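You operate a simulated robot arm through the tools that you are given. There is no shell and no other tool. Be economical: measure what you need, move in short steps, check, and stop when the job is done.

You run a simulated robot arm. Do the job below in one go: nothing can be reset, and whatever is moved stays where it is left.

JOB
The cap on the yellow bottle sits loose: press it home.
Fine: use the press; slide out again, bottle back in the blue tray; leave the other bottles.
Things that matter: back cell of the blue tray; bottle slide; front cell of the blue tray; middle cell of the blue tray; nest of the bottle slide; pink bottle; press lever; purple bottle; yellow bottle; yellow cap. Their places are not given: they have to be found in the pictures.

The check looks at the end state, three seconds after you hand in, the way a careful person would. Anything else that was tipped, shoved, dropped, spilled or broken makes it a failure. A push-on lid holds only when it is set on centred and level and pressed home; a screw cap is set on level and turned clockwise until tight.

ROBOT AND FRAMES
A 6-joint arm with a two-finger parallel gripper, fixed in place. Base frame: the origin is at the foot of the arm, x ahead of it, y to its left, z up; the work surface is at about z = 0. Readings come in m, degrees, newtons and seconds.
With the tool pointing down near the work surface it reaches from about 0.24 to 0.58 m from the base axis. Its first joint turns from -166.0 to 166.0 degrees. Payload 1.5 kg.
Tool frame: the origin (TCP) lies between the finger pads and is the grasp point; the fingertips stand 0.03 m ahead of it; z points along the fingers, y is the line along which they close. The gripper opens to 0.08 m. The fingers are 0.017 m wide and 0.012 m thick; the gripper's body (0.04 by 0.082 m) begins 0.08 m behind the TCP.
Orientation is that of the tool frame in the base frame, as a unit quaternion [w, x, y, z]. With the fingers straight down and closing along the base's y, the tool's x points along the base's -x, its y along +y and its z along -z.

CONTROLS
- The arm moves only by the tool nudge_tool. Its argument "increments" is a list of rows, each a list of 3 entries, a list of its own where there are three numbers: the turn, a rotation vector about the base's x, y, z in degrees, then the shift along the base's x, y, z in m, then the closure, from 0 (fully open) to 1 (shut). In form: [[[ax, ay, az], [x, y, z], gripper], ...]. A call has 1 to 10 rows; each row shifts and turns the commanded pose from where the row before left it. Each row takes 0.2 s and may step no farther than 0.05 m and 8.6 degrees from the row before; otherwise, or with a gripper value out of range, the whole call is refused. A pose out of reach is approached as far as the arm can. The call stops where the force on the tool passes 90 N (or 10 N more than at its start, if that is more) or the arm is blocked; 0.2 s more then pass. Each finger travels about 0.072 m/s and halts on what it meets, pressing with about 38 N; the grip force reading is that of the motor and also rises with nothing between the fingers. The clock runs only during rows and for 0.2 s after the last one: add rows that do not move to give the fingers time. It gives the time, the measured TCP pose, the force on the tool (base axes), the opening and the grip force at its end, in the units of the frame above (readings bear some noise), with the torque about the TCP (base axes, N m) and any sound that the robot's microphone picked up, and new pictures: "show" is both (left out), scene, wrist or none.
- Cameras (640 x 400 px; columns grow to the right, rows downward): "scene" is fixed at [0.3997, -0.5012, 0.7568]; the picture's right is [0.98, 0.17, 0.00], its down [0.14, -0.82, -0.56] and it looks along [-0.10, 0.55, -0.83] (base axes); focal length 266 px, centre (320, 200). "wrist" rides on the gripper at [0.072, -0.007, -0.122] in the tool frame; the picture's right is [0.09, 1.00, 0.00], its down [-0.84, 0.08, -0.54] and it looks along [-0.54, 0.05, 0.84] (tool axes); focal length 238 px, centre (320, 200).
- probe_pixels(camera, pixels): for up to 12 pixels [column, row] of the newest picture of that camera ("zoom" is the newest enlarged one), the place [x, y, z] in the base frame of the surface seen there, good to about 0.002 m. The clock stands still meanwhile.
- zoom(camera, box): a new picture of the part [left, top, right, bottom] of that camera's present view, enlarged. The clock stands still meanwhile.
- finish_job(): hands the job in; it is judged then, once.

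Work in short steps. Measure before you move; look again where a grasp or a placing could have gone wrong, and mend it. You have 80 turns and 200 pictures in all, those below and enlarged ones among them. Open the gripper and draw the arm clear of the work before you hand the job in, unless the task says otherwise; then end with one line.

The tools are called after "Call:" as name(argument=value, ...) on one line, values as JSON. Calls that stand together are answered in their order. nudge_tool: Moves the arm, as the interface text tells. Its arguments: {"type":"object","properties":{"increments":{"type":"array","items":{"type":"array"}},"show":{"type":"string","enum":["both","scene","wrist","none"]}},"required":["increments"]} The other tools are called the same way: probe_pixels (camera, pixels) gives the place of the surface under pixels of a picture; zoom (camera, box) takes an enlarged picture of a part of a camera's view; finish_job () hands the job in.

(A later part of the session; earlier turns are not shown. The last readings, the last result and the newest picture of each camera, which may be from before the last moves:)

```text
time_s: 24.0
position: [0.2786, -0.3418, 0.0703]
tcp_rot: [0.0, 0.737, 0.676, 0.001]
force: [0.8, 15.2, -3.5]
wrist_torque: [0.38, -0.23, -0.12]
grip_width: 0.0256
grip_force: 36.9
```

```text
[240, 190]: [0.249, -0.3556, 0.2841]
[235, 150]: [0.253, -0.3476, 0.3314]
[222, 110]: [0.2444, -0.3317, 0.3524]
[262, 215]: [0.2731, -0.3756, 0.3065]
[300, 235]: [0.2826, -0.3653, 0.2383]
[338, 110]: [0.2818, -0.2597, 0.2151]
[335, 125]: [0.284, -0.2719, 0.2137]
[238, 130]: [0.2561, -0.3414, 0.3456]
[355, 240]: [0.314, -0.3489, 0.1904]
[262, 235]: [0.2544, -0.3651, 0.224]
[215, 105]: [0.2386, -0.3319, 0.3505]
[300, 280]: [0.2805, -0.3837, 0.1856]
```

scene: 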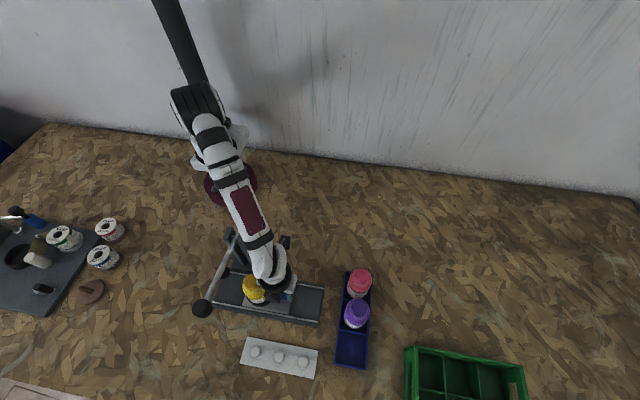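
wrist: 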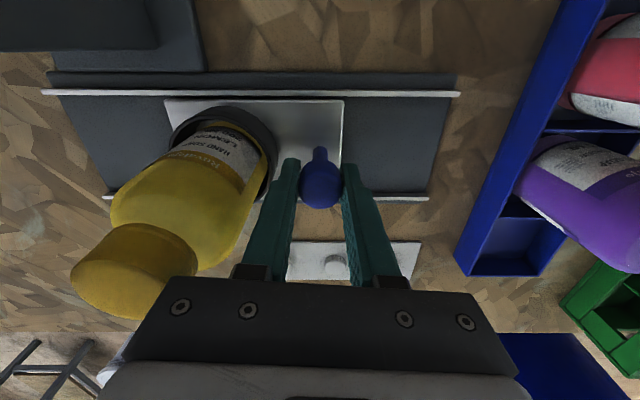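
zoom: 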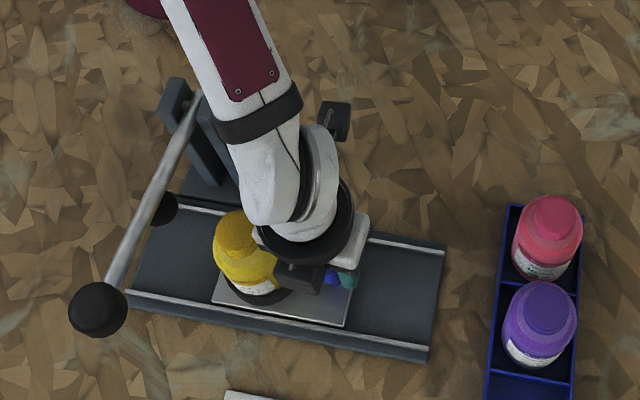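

Everything near the lever is above or clear of it with margin. I continue 0.045 m.

Call:
nudge_tool(increments=[[[0, 0, 0], [-0.004, 0, 0], 0.8], [[0, 0, 0], [-0.007, 0, 0], 0.8], [[0, 0, 0], [-0.008, 0, 0], 0.8], [[0, 0, 0], [-0.008, 0, 0], 0.8], [[0, 0, 0], [-0.008, 0, 0], 0.8], [[0, 0, 0], [-0.006, 0, 0], 0.8], [[0, 0, 0], [-0.004, 0, 0], 0.8]])

Call:
zoom(camera="scene", box=[180, 200, 380, 340])

```text
time_s: 25.6
position: [0.2331, -0.3429, 0.0709]
tcp_rot: [0.0, 0.737, 0.675, 0.0]
force: [1.2, 16.1, -5.8]
wrist_torque: [-0.32, 0.29, 0.0]
grip_width: 0.0257
grip_force: 36.8
```

scene: 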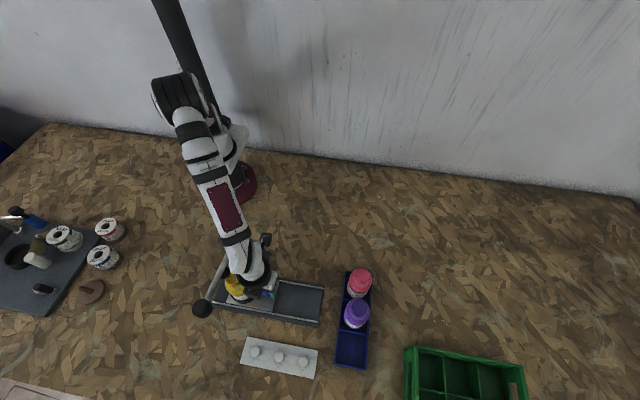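
wrist: 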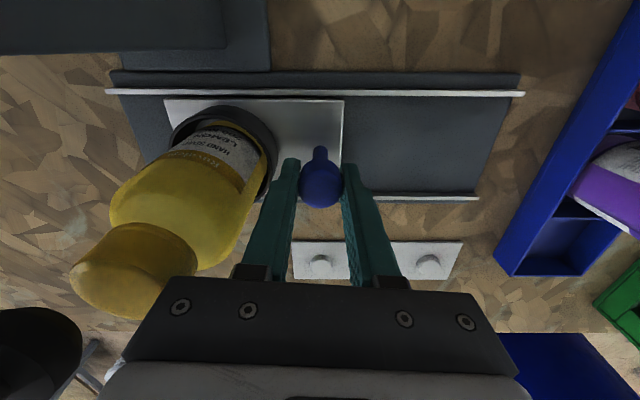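

```text
2.86 times, centred on (280, 270) of scene
```

zoom: 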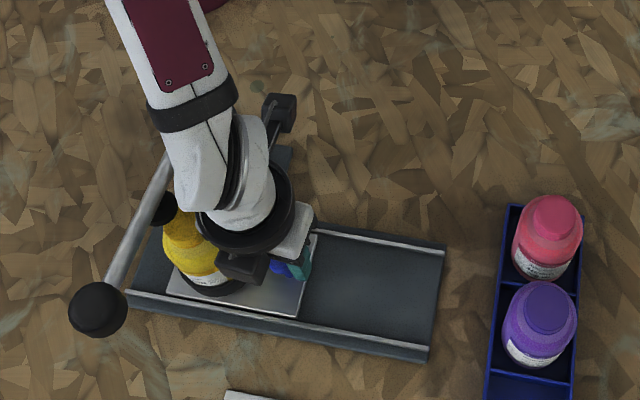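

About 10 mm remain; continue in small steps and look for the end stop.

Call:
nudge_tool(increments=[[[0, 0, 0], [-0.003, 0, 0], 0.8], [[0, 0, 0], [-0.003, 0, 0], 0.8], [[0, 0, 0], [-0.002, 0, 0], 0.8], [[0, 0, 0], [0, 0, 0], 0.8]], show="none")

Call:
nudge_tool(increments=[[[0, 0, 0], [-0.002, 0, 0], 0.8], [[0, 0, 0], [0, 0, 0], 0.8]], show="scene")

Call:
zoom(camera="scene", box=[180, 220, 320, 340])

```text
time_s: 26.6
position: [0.226, -0.3431, 0.0703]
tcp_rot: [0.0, 0.738, 0.675, 0.0]
force: [-1.6, 9.9, -9.6]
wrist_torque: [0.27, 0.2, -0.22]
grip_width: 0.0253
grip_force: 36.9
```

```text
time_s: 27.2
position: [0.2232, -0.3427, 0.0699]
tcp_rot: [0.001, 0.738, 0.675, 0.0]
force: [-2.5, 5.9, -10.7]
wrist_torque: [0.3, 0.21, -0.16]
grip_width: 0.0257
grip_force: 37.3
```

scene: 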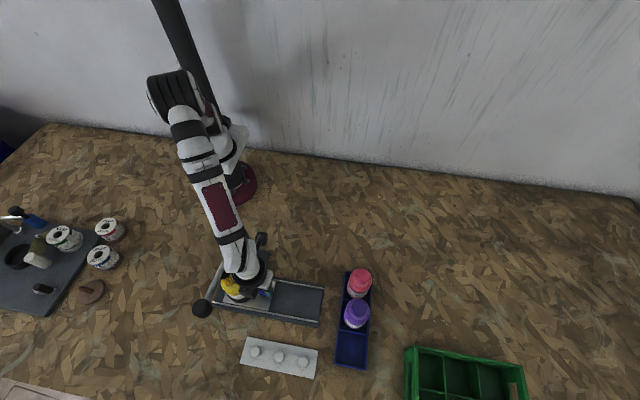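

```text
3.33 times, centred on (250, 280) of scene
```

zoom: 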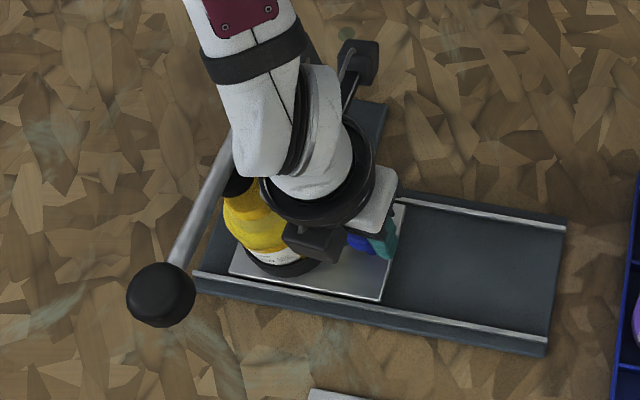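

Travel is now 0.115 m, cap should be at x≈0.1545. I test whether the end stop is right here with a further 2 mm.

Call:
nudge_tool(increments=[[[0, 0, 0], [-0.002, 0, 0], 0.8], [[0, 0, 0], [0, 0, 0], 0.8]], show="none")

Call:
probe_pixels(camera="zoom", pixels=[[232, 270], [380, 300], [238, 185], [240, 192], [250, 200], [262, 215], [190, 280], [160, 290], [205, 200]])

```text
time_s: 27.8
position: [0.2205, -0.3421, 0.0702]
tcp_rot: [0.0, 0.737, 0.676, -0.001]
force: [-2.2, -0.2, -10.5]
wrist_torque: [0.45, 0.16, -0.11]
grip_width: 0.0255
grip_force: 37.3
```

```text
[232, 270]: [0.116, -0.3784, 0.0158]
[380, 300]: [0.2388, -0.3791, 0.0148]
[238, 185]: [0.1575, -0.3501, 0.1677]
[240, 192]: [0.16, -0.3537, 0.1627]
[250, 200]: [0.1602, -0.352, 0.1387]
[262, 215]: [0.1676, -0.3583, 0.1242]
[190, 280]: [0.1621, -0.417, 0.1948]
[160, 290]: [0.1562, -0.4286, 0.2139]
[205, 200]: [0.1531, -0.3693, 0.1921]
```

No stop yet; one more 2 mm probe.

Call:
nudge_tool(increments=[[[0, 0, 0], [-0.002, 0, 0], 0.8], [[0, 0, 0], [0, 0, 0], 0.8]], show="none")

```text
time_s: 28.4
position: [0.2195, -0.3417, 0.0703]
tcp_rot: [0.0, 0.738, 0.675, 0.0]
force: [-0.5, -2.6, -14.9]
wrist_torque: [-0.37, 0.24, -0.03]
grip_width: 0.0254
grip_force: 36.9
```

Call:
nudge_tool(increments=[[[0, 0, 0], [-0.002, 0, 0.001], 0.8], [[0, 0, 0], [0, 0, 0], 0.8]], show="scene")

Call:
zoom(camera="scene", box=[180, 220, 320, 340])

Call:
probe_pixels(camera="zoom", pixels=[[228, 270], [230, 270], [374, 298], [378, 298], [240, 188], [206, 200], [200, 210], [212, 200], [390, 220], [200, 250]])

```text
time_s: 29.0
position: [0.2177, -0.3423, 0.0723]
tcp_rot: [0.0, 0.737, 0.676, 0.0]
force: [2.6, 2.3, 1.1]
wrist_torque: [0.35, 0.17, -0.08]
grip_width: 0.0262
grip_force: 32.9
```

scene: 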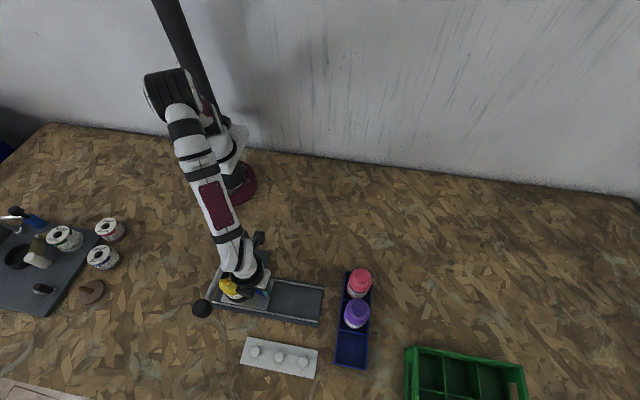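

```text
3.33 times, centred on (250, 280) of scene
```

zoom: 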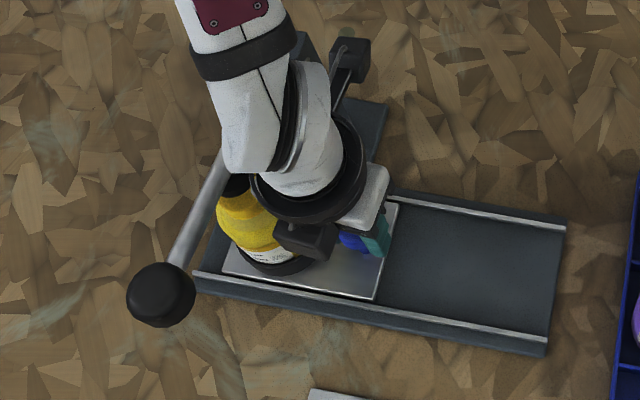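

```text
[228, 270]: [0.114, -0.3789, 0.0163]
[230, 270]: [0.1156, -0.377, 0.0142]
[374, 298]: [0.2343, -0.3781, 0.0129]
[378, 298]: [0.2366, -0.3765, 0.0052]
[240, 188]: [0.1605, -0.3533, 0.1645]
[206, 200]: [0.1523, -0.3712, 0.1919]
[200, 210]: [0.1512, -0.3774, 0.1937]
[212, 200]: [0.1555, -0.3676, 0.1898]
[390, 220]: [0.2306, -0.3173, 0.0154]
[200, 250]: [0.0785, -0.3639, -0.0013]
```

No stop; travel is ≈0.119, slightly past the plunger axis (x≈0.155). I back off ~5 mm, release the knob and measure from above.

Call:
nudge_tool(increments=[[[0, 0, 0], [0.003, 0, -0.001], 0.8], [[0, 0, 0], [0.0025, 0, 0], 0.8], [[0, 0, 0], [0, 0, 0], 0.8], [[0, 0, 0], [0, 0, 0], 0.68], [[0, 0, 0], [0, 0, 0], 0.6], [[0, 0, 0], [0, 0, 0], 0.525]], show="none")

```text
time_s: 30.4
position: [0.2228, -0.3422, 0.0702]
tcp_rot: [0.0, 0.738, 0.675, -0.001]
force: [0.1, -1.2, -0.9]
wrist_torque: [0.04, -0.01, -0.01]
grip_width: 0.0379
grip_force: 0.0
```

Knob released. I rise and back off toward +x to look.

Call:
nudge_tool(increments=[[[0, 0, 0], [0, 0, 0.02], 0.525], [[0, 0, 0], [0.005, 0, 0.03], 0.525], [[0, 0, 0], [0.02, 0, 0.03], 0.525], [[0, 0, 0], [0.03, 0, 0.04], 0.525], [[0, 0, 0], [0.03, 0, 0.04], 0.525], [[0, 0, 0], [0.02, 0, 0.02], 0.525], [[0, 0, 0], [0, 0, 0], 0.525]])

Call:
zoom(camera="scene", box=[190, 220, 310, 330])

Call:
zoom(camera="wrist", box=[0, 0, 300, 190])

```text
time_s: 32.0
position: [0.3276, -0.3416, 0.2526]
tcp_rot: [0.0, 0.737, 0.676, 0.0]
force: [0.3, -0.1, -0.1]
wrist_torque: [0.03, -0.01, -0.05]
grip_width: 0.0381
grip_force: 0.1
```

scene: 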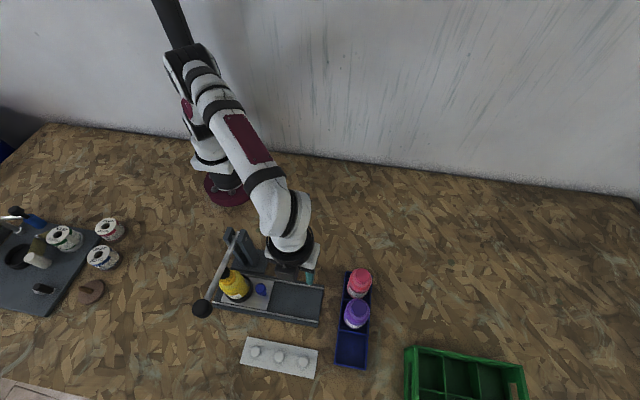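
wrist: 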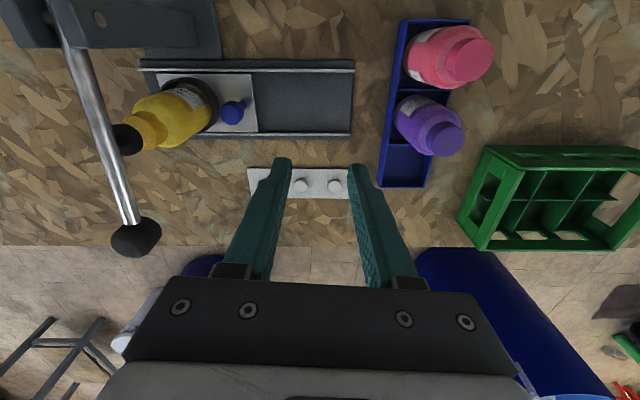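

```text
3.64 times, centred on (250, 275) of scene
```

zoom: 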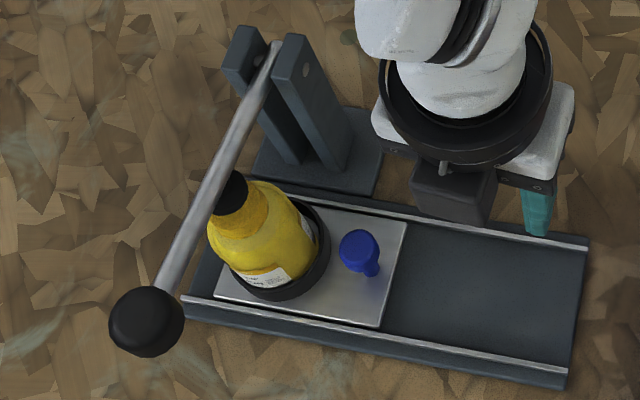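

```text
2.11 times, centred on (150, 95) of wrist
```

zoom: 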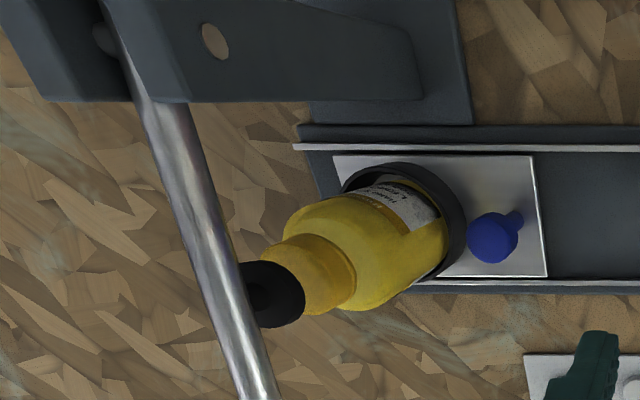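

I probe cap edge, plunger and carriage edges in this wrist zoom.

Call:
probe_pixels(camera="zoom", pixels=[[275, 295], [300, 300], [295, 280], [290, 320], [315, 300], [340, 310], [355, 275], [545, 270], [495, 240], [290, 250], [280, 320], [245, 270]])

Call:
probe_pixels(camera="scene", pixels=[[260, 287], [234, 272], [240, 278], [262, 308], [240, 290]])

```text
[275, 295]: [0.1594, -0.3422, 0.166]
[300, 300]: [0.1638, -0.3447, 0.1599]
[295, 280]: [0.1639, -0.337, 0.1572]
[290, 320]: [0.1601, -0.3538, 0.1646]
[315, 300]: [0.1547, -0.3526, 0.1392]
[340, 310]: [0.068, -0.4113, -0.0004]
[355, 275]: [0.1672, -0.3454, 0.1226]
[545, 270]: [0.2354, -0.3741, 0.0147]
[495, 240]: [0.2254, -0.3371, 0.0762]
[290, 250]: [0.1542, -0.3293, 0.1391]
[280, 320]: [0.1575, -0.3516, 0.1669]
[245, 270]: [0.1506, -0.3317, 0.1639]
```

```text
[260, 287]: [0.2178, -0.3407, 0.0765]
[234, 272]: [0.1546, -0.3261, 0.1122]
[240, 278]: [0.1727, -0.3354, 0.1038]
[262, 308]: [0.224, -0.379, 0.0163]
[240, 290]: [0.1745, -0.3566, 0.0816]
```

Call:
zoom(camera="scene", box=[220, 265, 310, 325])

```text
6.67 times, centred on (265, 295) of scene
```

zoom: 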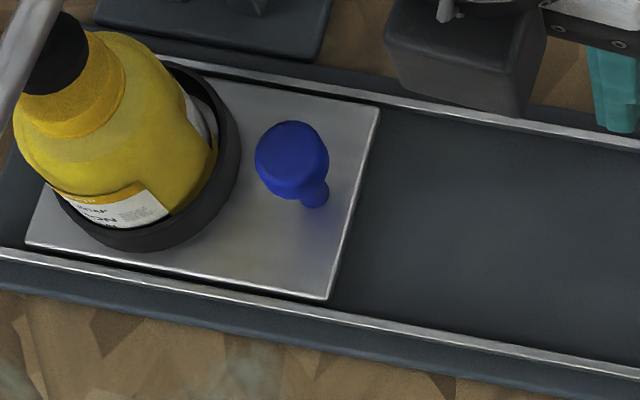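

Call:
probe_pixels(camera="zoom", pixels=[[376, 112], [326, 294], [350, 200], [30, 240], [291, 150], [258, 155], [326, 155], [236, 150], [130, 240], [80, 110], [120, 75], [60, 130]])

```text
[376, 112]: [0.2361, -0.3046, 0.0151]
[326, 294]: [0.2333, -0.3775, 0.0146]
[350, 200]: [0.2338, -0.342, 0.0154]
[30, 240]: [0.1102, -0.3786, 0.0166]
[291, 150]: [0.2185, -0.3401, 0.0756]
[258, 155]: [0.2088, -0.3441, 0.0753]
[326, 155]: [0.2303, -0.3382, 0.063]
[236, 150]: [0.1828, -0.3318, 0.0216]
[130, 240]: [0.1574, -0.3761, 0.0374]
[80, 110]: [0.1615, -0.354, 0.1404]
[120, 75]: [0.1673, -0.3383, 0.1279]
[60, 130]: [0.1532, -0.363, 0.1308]
```

The carriage is at travel ≈0.120 (knob 0.2185): it likely snapped to its end position. I measure the lever/plunger centre more precisely.

Call:
zoom(camera="scene", box=[190, 225, 270, 320])

```text
4.21 times, centred on (230, 272) of scene
```

zoom: 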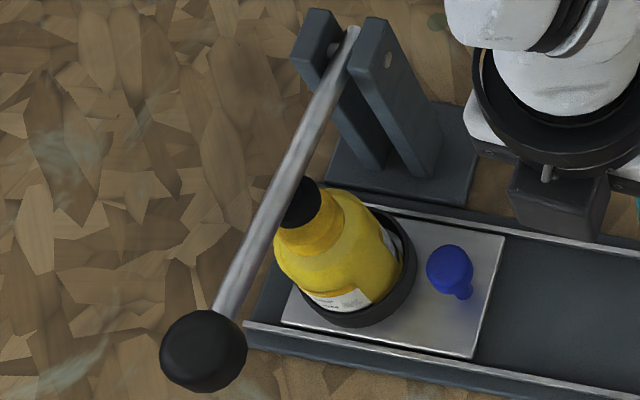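

Call:
probe_pixels(camera="zoom", pixels=[[166, 350], [244, 350], [203, 314], [203, 350], [218, 295], [240, 300], [262, 205], [285, 212], [340, 55], [335, 168], [470, 175], [345, 130]])

Call:
probe_pixels(camera="zoom", pixels=[[295, 60], [313, 12], [330, 14], [365, 20], [385, 22], [350, 65], [312, 190], [320, 205], [318, 220], [285, 225], [328, 225], [310, 245]])

```text
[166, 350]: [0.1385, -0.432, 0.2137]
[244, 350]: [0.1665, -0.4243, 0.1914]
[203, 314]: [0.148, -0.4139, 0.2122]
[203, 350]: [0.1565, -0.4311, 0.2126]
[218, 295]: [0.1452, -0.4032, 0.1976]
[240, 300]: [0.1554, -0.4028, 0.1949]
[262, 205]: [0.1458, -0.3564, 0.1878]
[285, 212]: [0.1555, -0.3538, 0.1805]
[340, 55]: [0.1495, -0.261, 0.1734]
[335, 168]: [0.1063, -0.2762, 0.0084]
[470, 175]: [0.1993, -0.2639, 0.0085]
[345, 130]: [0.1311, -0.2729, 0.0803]
```

```text
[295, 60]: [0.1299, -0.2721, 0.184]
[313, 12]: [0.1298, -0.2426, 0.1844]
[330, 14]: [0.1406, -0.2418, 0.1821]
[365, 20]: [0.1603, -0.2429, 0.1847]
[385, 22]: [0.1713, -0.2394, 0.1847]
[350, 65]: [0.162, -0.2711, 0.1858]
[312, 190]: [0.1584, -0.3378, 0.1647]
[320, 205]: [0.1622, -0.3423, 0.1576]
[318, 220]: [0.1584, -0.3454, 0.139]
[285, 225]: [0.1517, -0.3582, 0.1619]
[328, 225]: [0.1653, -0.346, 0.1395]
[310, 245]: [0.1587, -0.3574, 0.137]
```

Lever plane x≈0.150 (rod 0.145–0.1555, posts symmetric about 0.150), matching nest at 0.150; ball at (0.152,-0.4285), top z 0.2137. I close the fingers and move above the ball.

Call:
nudge_tool(increments=[[[0, 0, 0], [0, 0, 0.03], 1], [[0, 0, 0], [-0.035, -0.0174, 0.005], 1], [[0, 0, 0], [-0.035, -0.0174, 0], 1], [[0, 0, 0], [-0.035, -0.0174, 0], 1], [[0, 0, 0], [-0.035, -0.0174, 0], 1], [[0, 0, 0], [-0.036, -0.0164, 0], 1], [[0, 0, 0], [0, 0, 0], 1]])

Call:
zoom(camera="wrist", box=[200, 80, 440, 260])

```text
time_s: 33.6
position: [0.1522, -0.4276, 0.2846]
tcp_rot: [0.001, 0.737, 0.676, 0.0]
force: [-0.1, -0.1, 0.4]
wrist_torque: [-0.02, -0.01, -0.04]
grip_width: 0.0
grip_force: 20.9
```

scene: 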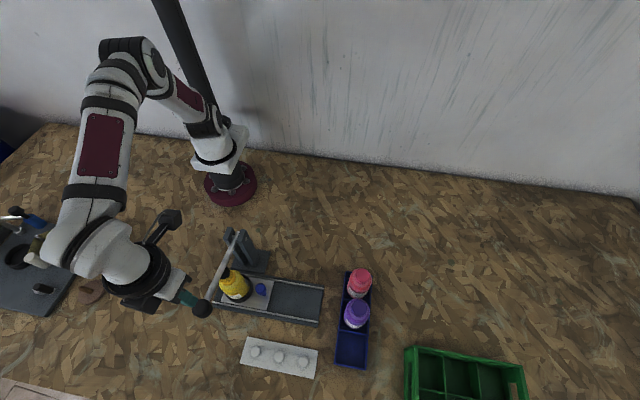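
wrist: 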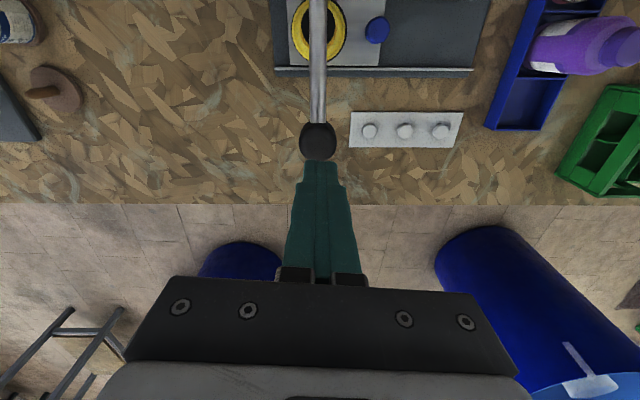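

```text
2.22 times, centred on (320, 170) of wrist
```

zoom: 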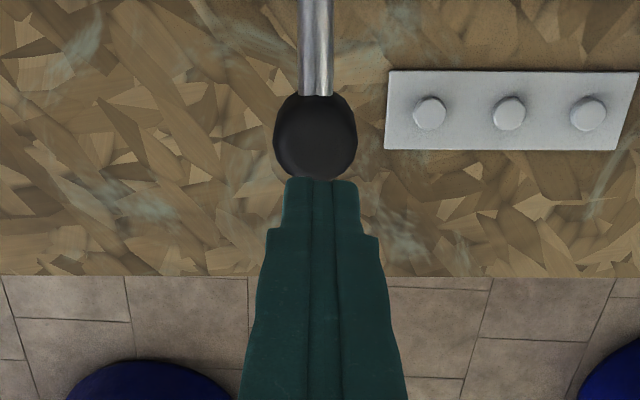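

I probe the ball from here before pressing.

Call:
probe_pixels(camera="zoom", pixels=[[315, 130], [280, 135], [350, 135], [315, 100], [315, 165], [315, 150], [315, 50]])

```text
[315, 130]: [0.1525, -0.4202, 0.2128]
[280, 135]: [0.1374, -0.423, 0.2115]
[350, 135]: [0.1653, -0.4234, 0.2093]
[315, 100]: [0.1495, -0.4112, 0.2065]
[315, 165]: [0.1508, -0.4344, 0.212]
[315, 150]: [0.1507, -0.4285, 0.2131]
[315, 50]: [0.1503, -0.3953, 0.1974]
```

Ball centre ≈(0.151,-0.425). I descend to touch and then press in small steps.

Call:
nudge_tool(increments=[[[0, 0, 0], [-0.001, 0.002, -0.02], 1], [[0, 0, 0], [0, 0, -0.015], 1], [[0, 0, 0], [0, 0, -0.006], 1], [[0, 0, 0], [0, 0, -0.004], 1], [[0, 0, 0], [0, 0, -0.004], 1]], show="scene")

```text
time_s: 34.8
position: [0.1502, -0.4266, 0.2347]
tcp_rot: [0.0, 0.737, 0.675, 0.0]
force: [-0.2, -1.1, 1.2]
wrist_torque: [-0.05, 0.0, 0.02]
grip_width: 0.0002
grip_force: 21.1
```

scene: 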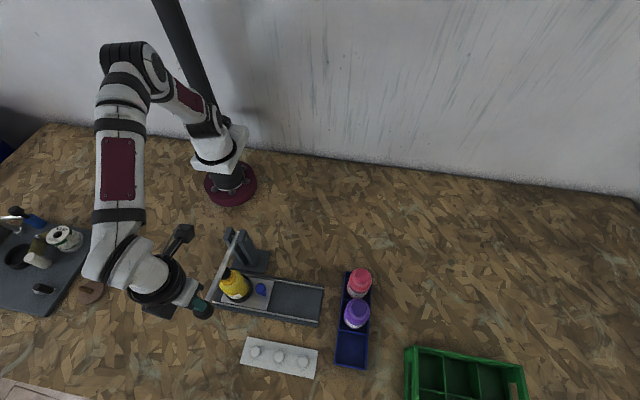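

Light contact (1 N), lever moves easily. Continue down in 4 mm steps.

Call:
nudge_tool(increments=[[[0, 0, 0], [0, 0, -0.004], 1], [[0, 0, 0], [0, 0, -0.004], 1], [[0, 0, 0], [0, 0, -0.004], 1], [[0, 0, 0], [0, 0, -0.004], 1], [[0, 0, 0], [0, 0, 0], 1]], show="scene")

Call:
zoom(camera="scene", box=[160, 220, 280, 330])

```text
time_s: 36.0
position: [0.1514, -0.426, 0.2203]
tcp_rot: [0.001, 0.738, 0.675, -0.001]
force: [-0.6, 0.7, 1.3]
wrist_torque: [-0.03, 0.02, -0.02]
grip_width: 0.0
grip_force: 21.2
```

scene: 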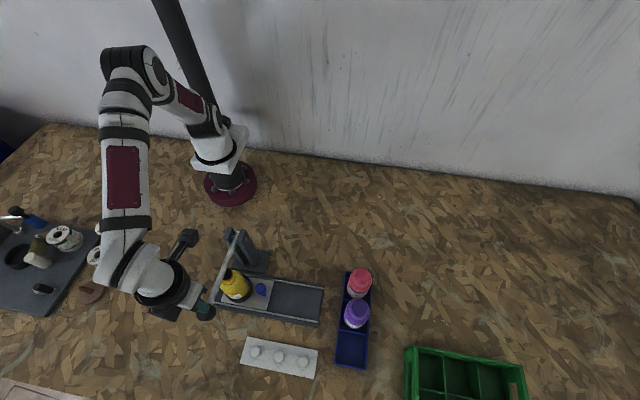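

```text
3.64 times, centred on (220, 275) of scene
```

zoom: 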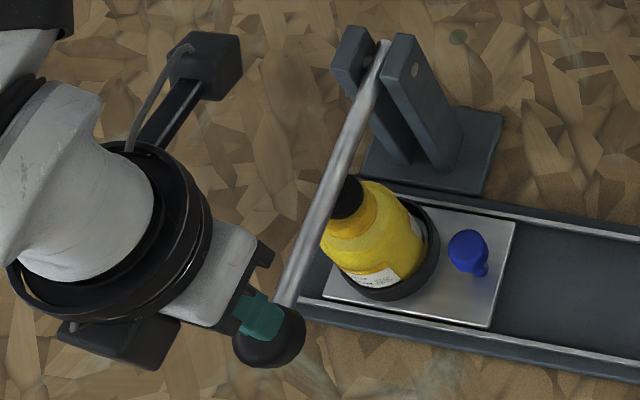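

Lever is moving down with the fingers on the ball. Continue with small steps toward contact with the cap.

Call:
nudge_tool(increments=[[[0, 0, 0], [0, 0, -0.004], 1], [[0, 0, 0], [0, 0, -0.004], 1], [[0, 0, 0], [0, 0, -0.004], 1], [[0, 0, 0], [0, 0, -0.004], 1], [[0, 0, 0], [0, 0, 0], 1]], show="scene")

Call:
zoom(camera="scene", box=[190, 230, 280, 320])

```text
time_s: 37.2
position: [0.1512, -0.4276, 0.2078]
tcp_rot: [0.003, 0.738, 0.675, -0.001]
force: [-11.8, 21.5, 76.4]
wrist_torque: [0.39, 0.45, -0.02]
grip_width: 0.0
grip_force: 21.2
heard: snap
```

scene: 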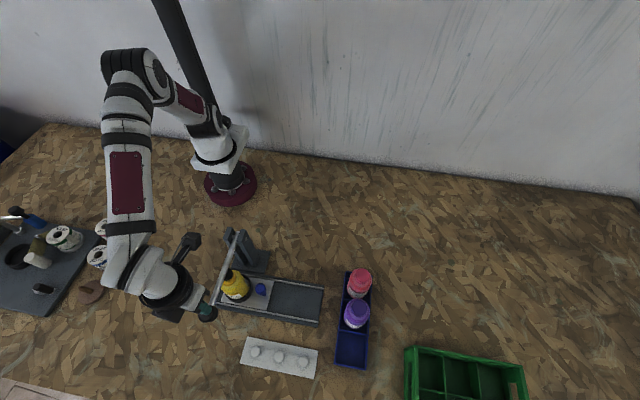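

```text
4.44 times, centred on (235, 275) of scene
```

zoom: 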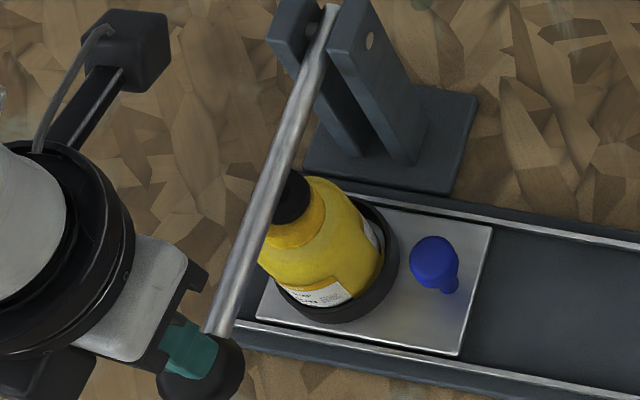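

A snap was heard at 76 N: the cap is home. I back off upward and see whether the lever follows.

Call:
nudge_tool(increments=[[[0, 0, 0], [0, 0, 0.004], 1], [[0, 0, 0], [0, 0, 0.008], 1], [[0, 0, 0], [0, 0, 0.01], 1], [[0, 0, 0], [0, 0, 0.01], 1], [[0, 0, 0], [0, 0, 0.01], 1], [[0, 0, 0], [0, 0, 0.02], 1], [[0, 0, 0], [0, 0, 0.025], 1], [[0, 0, 0], [0, 0, 0], 1]])

Call:
zoom(camera="scene", box=[190, 230, 280, 320])

Call:
probe_pixels(camera="zoom", pixels=[[190, 365], [245, 250], [290, 190], [305, 230], [320, 200], [290, 240], [430, 260], [320, 35]])

```text
time_s: 39.0
position: [0.1516, -0.4249, 0.2916]
tcp_rot: [0.001, 0.738, 0.675, 0.0]
force: [-0.4, 0.6, 1.1]
wrist_torque: [-0.02, -0.02, 0.02]
grip_width: 0.0
grip_force: 21.1
```

scene: 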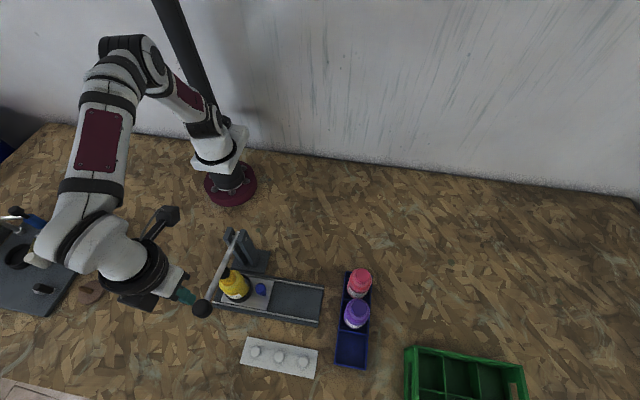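
wrist: 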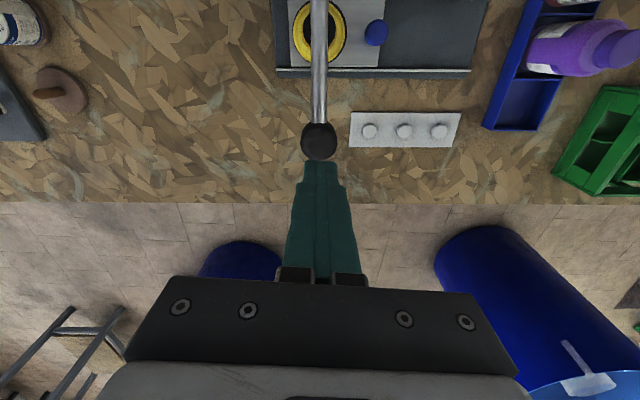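

```text
4.44 times, centred on (235, 275) of scene
```

zoom: 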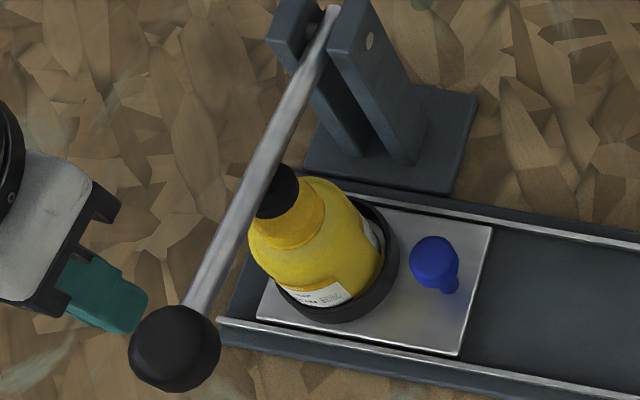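

```text
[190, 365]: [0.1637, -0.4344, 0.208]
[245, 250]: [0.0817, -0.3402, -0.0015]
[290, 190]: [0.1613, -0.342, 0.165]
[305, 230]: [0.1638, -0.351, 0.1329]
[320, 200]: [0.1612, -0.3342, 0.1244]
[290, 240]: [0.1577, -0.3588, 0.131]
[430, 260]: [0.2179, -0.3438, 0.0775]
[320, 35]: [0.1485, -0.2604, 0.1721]
```

The lever sprang back up; cap top is now z≈0.133 (7 mm lower). Now I go over the knob at (0.2185,-0.342) to pull the slide out.

Call:
nudge_tool(increments=[[[0, 0, 0], [0.02, 0.02, 0], 0.7], [[0, 0, 0], [0.025, 0.03, 0], 0.525], [[0, 0, 0], [0.023, 0.033, 0], 0.525], [[0, 0, 0], [0, 0, -0.03], 0.525], [[0, 0, 0], [0, 0, -0.04], 0.525], [[0, 0, 0], [0, 0, -0.04], 0.525], [[0, 0, 0], [0, 0, -0.04], 0.525], [[0, 0, 0], [0, 0, 0], 0.525]])

Call:
zoom(camera="wrist", box=[180, 60, 460, 260])

```text
time_s: 40.8
position: [0.2197, -0.344, 0.1403]
tcp_rot: [-0.001, 0.737, 0.676, 0.0]
force: [-0.7, -0.4, -0.1]
wrist_torque: [-0.01, 0.03, -0.02]
grip_width: 0.0378
grip_force: 0.1
```

scene: 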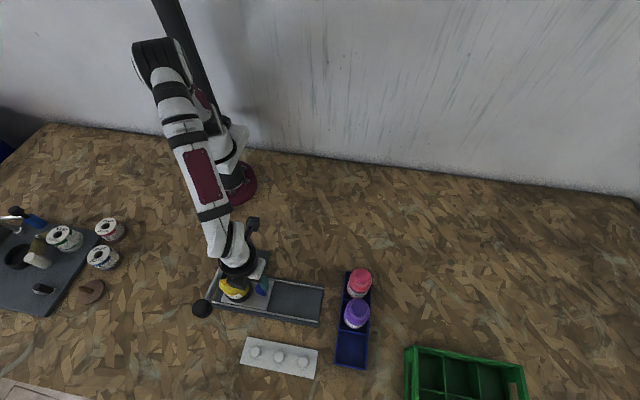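
wrist: 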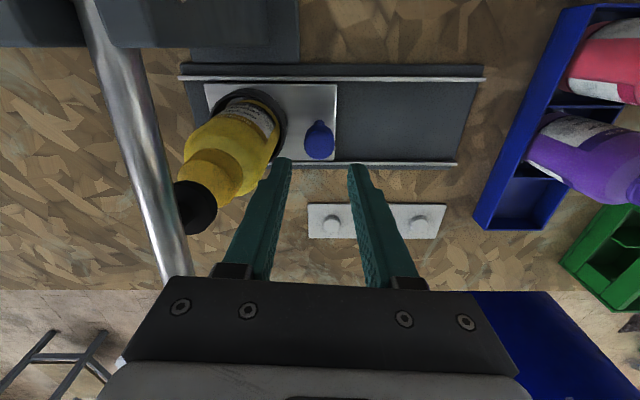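

```text
2.00 times, centred on (320, 160) of wrist
```

zoom: 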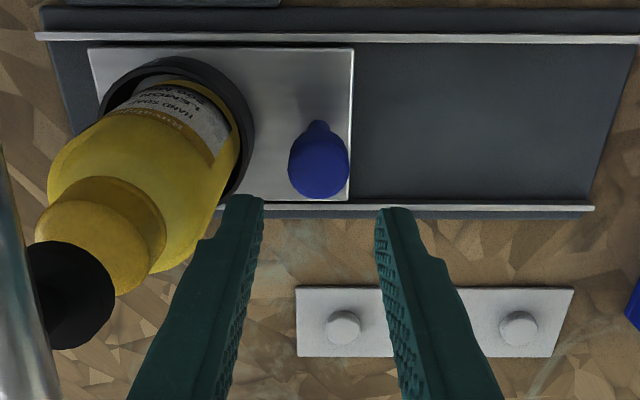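

Knob is centred between the fingers and the lever is clear on the left. I descend to z≈0.070 and grip.

Call:
nudge_tool(increments=[[[0, 0, 0], [0, 0.0015, -0.025], 0.525], [[0, 0, 0], [0, 0, -0.025], 0.525], [[0, 0, 0], [0, 0, -0.02], 0.525], [[0, 0, 0], [0, 0, 0], 0.525], [[0, 0, 0], [0, 0, 0], 0.65], [[0, 0, 0], [0, 0, 0], 0.8], [[0, 0, 0], [0, 0, 0], 0.8]])

```text
time_s: 42.4
position: [0.2194, -0.3413, 0.071]
tcp_rot: [0.0, 0.737, 0.676, 0.0]
force: [-0.8, 0.3, -9.6]
wrist_torque: [-0.43, -0.28, -0.06]
grip_width: 0.0257
grip_force: 36.6
```

scene: 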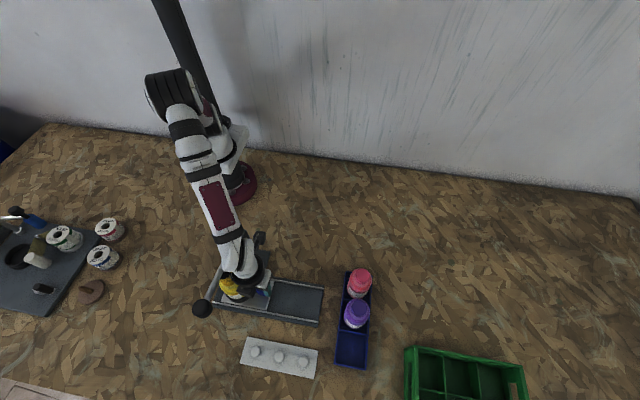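
wrist: 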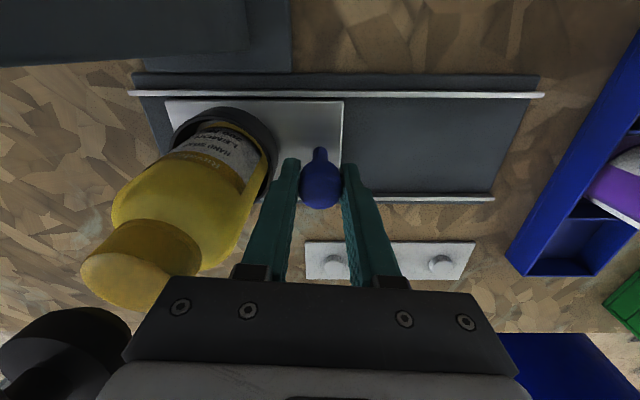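

Gripped. Pull the slide out along +x slowly.

Call:
nudge_tool(increments=[[[0, 0, 0], [0.004, 0, 0], 0.8], [[0, 0, 0], [0.006, 0, 0], 0.8], [[0, 0, 0], [0.008, 0, 0], 0.8], [[0, 0, 0], [0.008, 0, 0], 0.8], [[0, 0, 0], [0.008, 0, 0], 0.8], [[0, 0, 0], [0.008, 0, 0], 0.8], [[0, 0, 0], [0.008, 0, 0], 0.8], [[0, 0, 0], [0.006, 0, 0], 0.8], [[0, 0, 0], [0.004, 0, 0], 0.8]])

```text
time_s: 44.4
position: [0.2787, -0.3411, 0.0715]
tcp_rot: [0.0, 0.737, 0.676, 0.0]
force: [-0.8, 8.4, -15.8]
wrist_torque: [0.08, -0.23, -0.06]
grip_width: 0.0258
grip_force: 37.0
```

scene: 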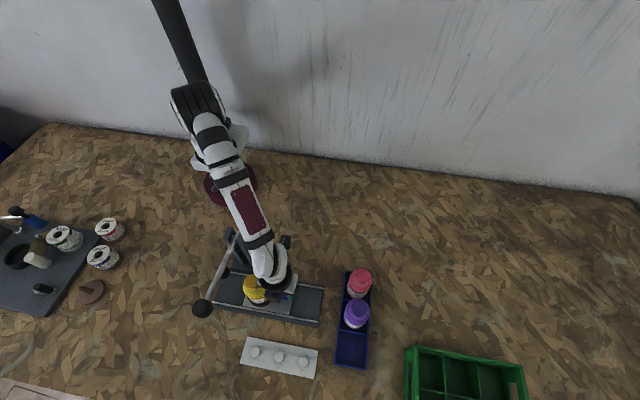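
wrist: 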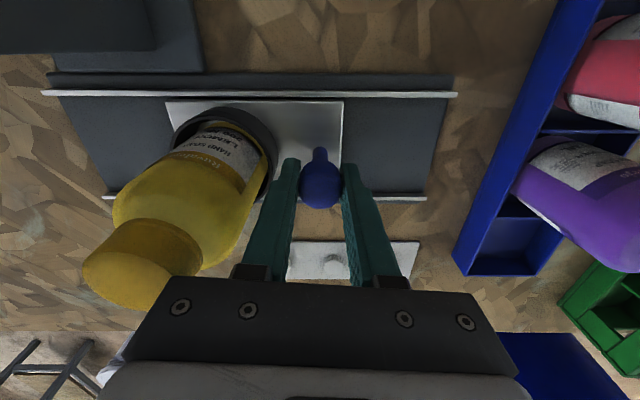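

Sliding fine. Continue the remaining ≈0.0595 m.

Call:
nudge_tool(increments=[[[0, 0, 0], [0.004, 0, 0], 0.8], [[0, 0, 0], [0.007, 0, 0], 0.8], [[0, 0, 0], [0.008, 0, 0], 0.8], [[0, 0, 0], [0.008, 0, 0], 0.8], [[0, 0, 0], [0.008, 0, 0], 0.8], [[0, 0, 0], [0.008, 0, 0], 0.8], [[0, 0, 0], [0.007, 0, 0], 0.8], [[0, 0, 0], [0.005, 0, 0], 0.8], [[0, 0, 0], [0.003, 0, 0], 0.8], [[0, 0, 0], [0, 0, 0], 0.8]])

```text
time_s: 46.6
position: [0.3377, -0.3407, 0.0713]
tcp_rot: [0.001, 0.738, 0.675, 0.0]
force: [0.7, 21.8, 10.1]
wrist_torque: [0.32, 0.35, -0.14]
grip_width: 0.0256
grip_force: 36.5
```

scene: 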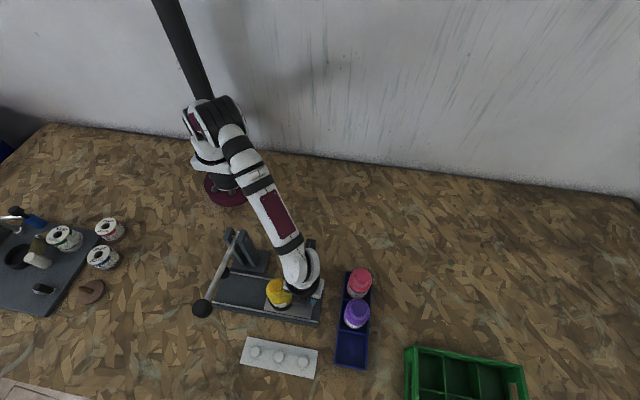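
wrist: 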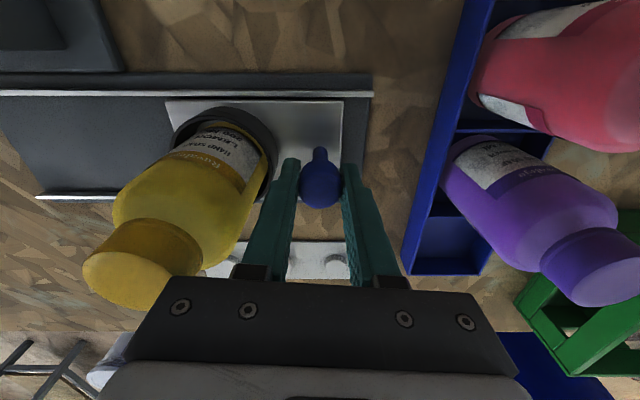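

Knob back at its original x=0.338. Release (with +1 mm nudge), rise, and yaw back.

Call:
nudge_tool(increments=[[[0, 0, 0], [0.001, 0, 0], 0.8], [[0, 0, 0], [-0.001, 0, 0], 0.7], [[0, 0, 0], [0, 0, 0], 0.6], [[0, 0, 0], [0, 0, 0], 0.525], [[0, 0, 0], [0, 0, 0.02], 0.525], [[0, 0, 0], [0, 0, 0.04], 0.525], [[0, 0, 0], [0, 0, 0.04], 0.525], [[0, 0, 7.5], [0, 0, 0.04], 0.3], [[0, 0, 7.5], [0, 0, 0.03], 0.16], [[0, 0, 7.5], [0, 0, 0], 0.16]])

Call:
zoom(camera="scene", box=[230, 245, 330, 330])

```text
time_s: 48.8
position: [0.3367, -0.3399, 0.2421]
tcp_rot: [-0.001, 0.591, 0.807, 0.0]
force: [0.3, -0.4, 0.1]
wrist_torque: [0.0, 0.01, 0.0]
grip_width: 0.0674
grip_force: 0.1
```

scene: 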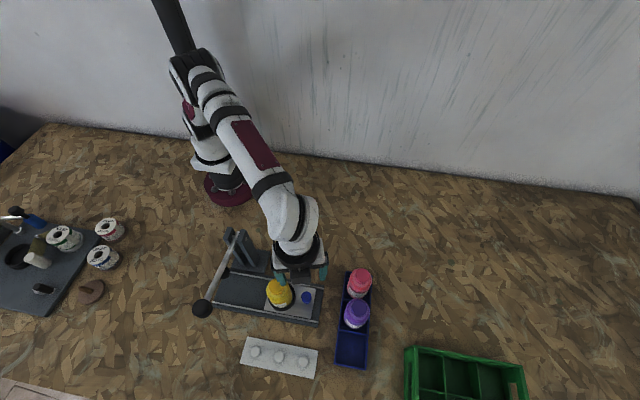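
wrist: 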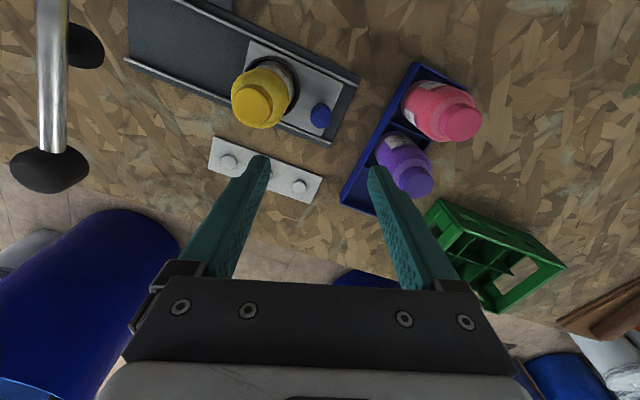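

```text
4.71 times, centred on (280, 288) of scene
```

zoom: 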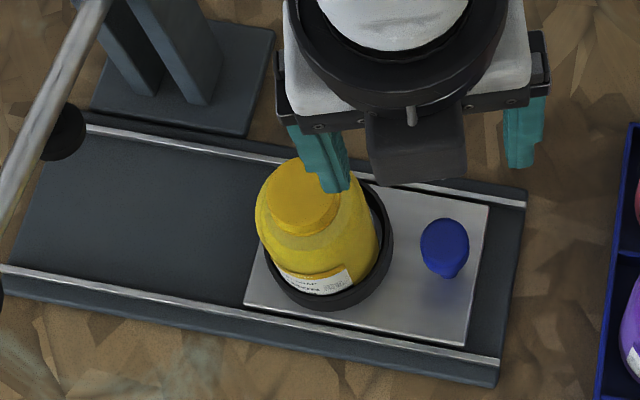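

I check carriage position and bottle/cap location before regrasping.

Call:
probe_pixels(camera="zoom", pixels=[[485, 212], [462, 345], [250, 300], [443, 240], [302, 200], [278, 200], [335, 205], [302, 225]])

Call:
probe_pixels(camera="wrist", pixels=[[252, 105], [252, 93], [233, 105], [270, 105], [252, 122], [240, 84], [291, 92]])

```text
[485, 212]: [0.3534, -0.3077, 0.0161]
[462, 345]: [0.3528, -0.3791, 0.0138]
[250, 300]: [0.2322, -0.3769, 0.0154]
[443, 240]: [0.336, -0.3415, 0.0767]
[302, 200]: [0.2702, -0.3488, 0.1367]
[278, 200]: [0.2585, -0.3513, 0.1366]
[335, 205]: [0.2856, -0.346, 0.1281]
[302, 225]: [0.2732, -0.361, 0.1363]
```

```text
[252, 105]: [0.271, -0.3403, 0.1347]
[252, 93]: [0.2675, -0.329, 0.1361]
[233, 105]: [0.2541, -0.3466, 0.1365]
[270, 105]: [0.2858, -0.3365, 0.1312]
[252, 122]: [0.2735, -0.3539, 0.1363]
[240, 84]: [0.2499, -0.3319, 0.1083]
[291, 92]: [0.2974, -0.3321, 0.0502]
```

Carriage fully out, cap seated at z≈0.136 centred at (0.2705,-0.3425). I restore the tilt and move over the bottle.

Call:
nudge_tool(increments=[[[-6.52, -1.755, 0], [-0.016, 0, 0], 0.16], [[-6.52, -1.755, 0], [-0.017, 0, 0], 0.16], [[-6.52, -1.755, 0], [-0.017, 0, 0], 0.16], [[-6.52, -1.755, 0], [-0.0165, -0.0015, 0], 0.16], [[0, 0, 0], [0, 0, -0.03], 0.16], [[0, 0, 0], [0, 0, -0.03], 0.16], [[0, 0, 0], [0, 0, 0], 0.16]])

```text
time_s: 50.4
position: [0.2696, -0.3427, 0.1811]
tcp_rot: [0.183, 0.575, 0.784, -0.146]
force: [0.1, -0.1, -0.7]
wrist_torque: [0.05, 0.03, 0.02]
grip_width: 0.0672
grip_force: 0.0
```

scene: 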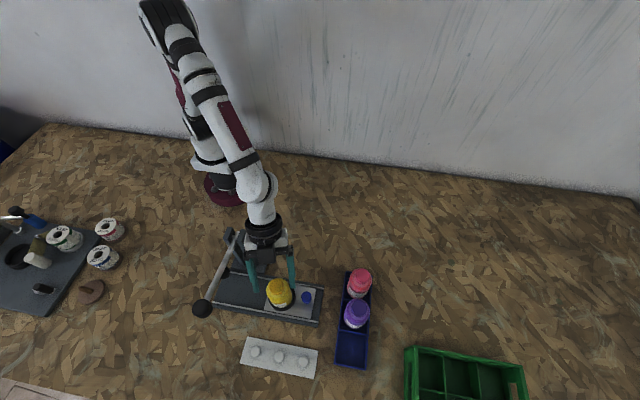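
wrist: 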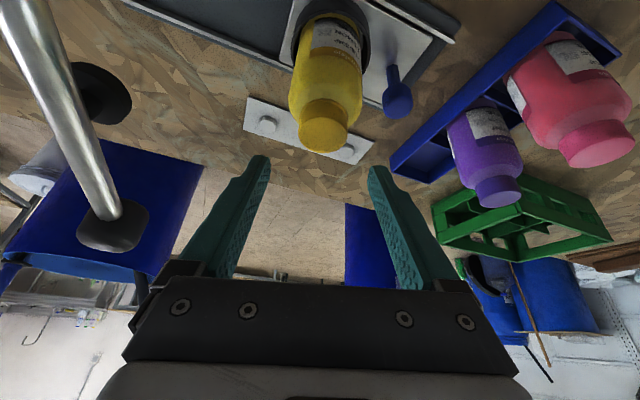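

Same orientation as before and centred. Descend to the grasp height and close.

Call:
nudge_tool(increments=[[[0, 0, 0], [0.0005, 0.001, -0.03], 0.16], [[0, 0, 0], [0, 0, -0.03], 0.16], [[0, 0, 0], [0, 0, -0.02], 0.16], [[0, 0, 0], [0, 0, -0.008], 0.16], [[0, 0, 0], [0, 0, 0], 0.16], [[0, 0, 0], [0, 0, 0], 0.3], [[0, 0, 0], [0, 0, 0], 0.5], [[0, 0, 0], [0, 0, 0], 0.5]], show="wrist")

```text
time_s: 52.2
position: [0.2713, -0.3415, 0.0926]
tcp_rot: [0.183, 0.575, 0.784, -0.146]
force: [0.2, 0.0, 0.9]
wrist_torque: [-0.01, 0.0, -0.01]
grip_width: 0.0556
grip_force: 37.9
```

wrist: 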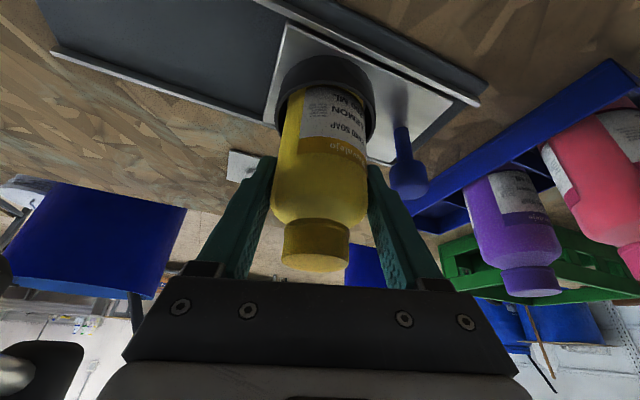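

Gripped. Lift straight out of the nest.

Call:
nudge_tool(increments=[[[0, 0, 0], [0, 0, 0.008], 0.5], [[0, 0, 0], [0, 0, 0.012], 0.5], [[0, 0, 0], [0, 0, 0.02], 0.5], [[0, 0, 0], [0, 0, 0.02], 0.5], [[0, 0, 0], [0, 0, 0.02], 0.5], [[0, 0, 0], [0, 0, 0.02], 0.5], [[0, 0, 0], [0, 0, 0], 0.5]])

```text
time_s: 53.8
position: [0.2715, -0.3419, 0.1944]
tcp_rot: [0.182, 0.575, 0.784, -0.146]
force: [-0.1, 0.6, -1.8]
wrist_torque: [0.04, 0.01, 0.01]
grip_width: 0.0554
grip_force: 38.3
```

scene: 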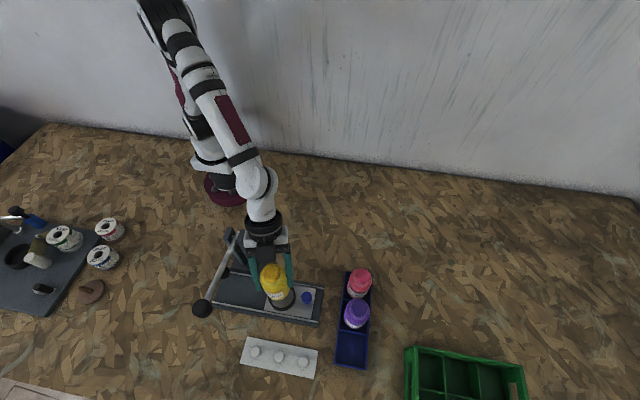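
wrist: 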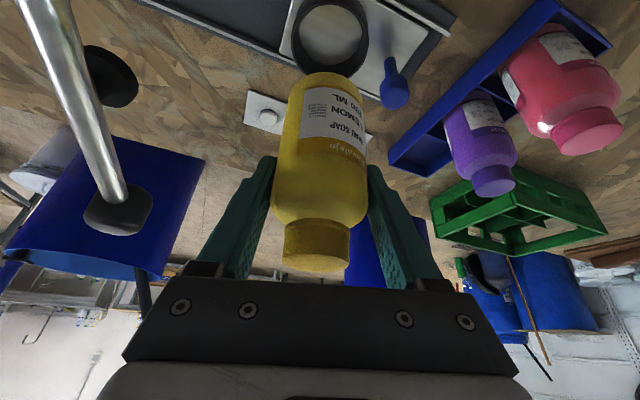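

The front cell of the tray is in plain view at (352,350); I measure its walls.

Call:
zoom(camera="scene", box=[325, 315, 385, 375])

```text
6.67 times, centred on (355, 345) of scene
```

zoom: 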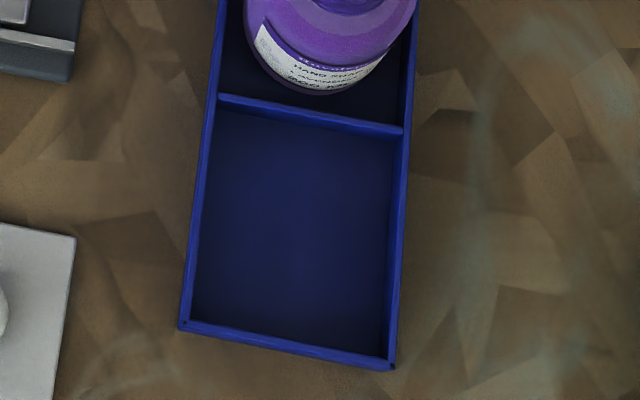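

Call:
probe_pixels(camera="zoom", pixels=[[220, 97], [400, 130], [183, 324], [391, 364], [290, 345], [310, 115], [203, 210], [400, 240], [300, 230]])

```text
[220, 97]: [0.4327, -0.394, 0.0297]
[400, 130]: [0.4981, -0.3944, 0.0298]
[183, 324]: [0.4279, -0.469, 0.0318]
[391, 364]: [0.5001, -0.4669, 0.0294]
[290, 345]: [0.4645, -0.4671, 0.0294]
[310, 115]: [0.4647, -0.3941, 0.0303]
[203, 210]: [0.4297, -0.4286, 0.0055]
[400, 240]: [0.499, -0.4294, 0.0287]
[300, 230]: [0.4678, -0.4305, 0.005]
```

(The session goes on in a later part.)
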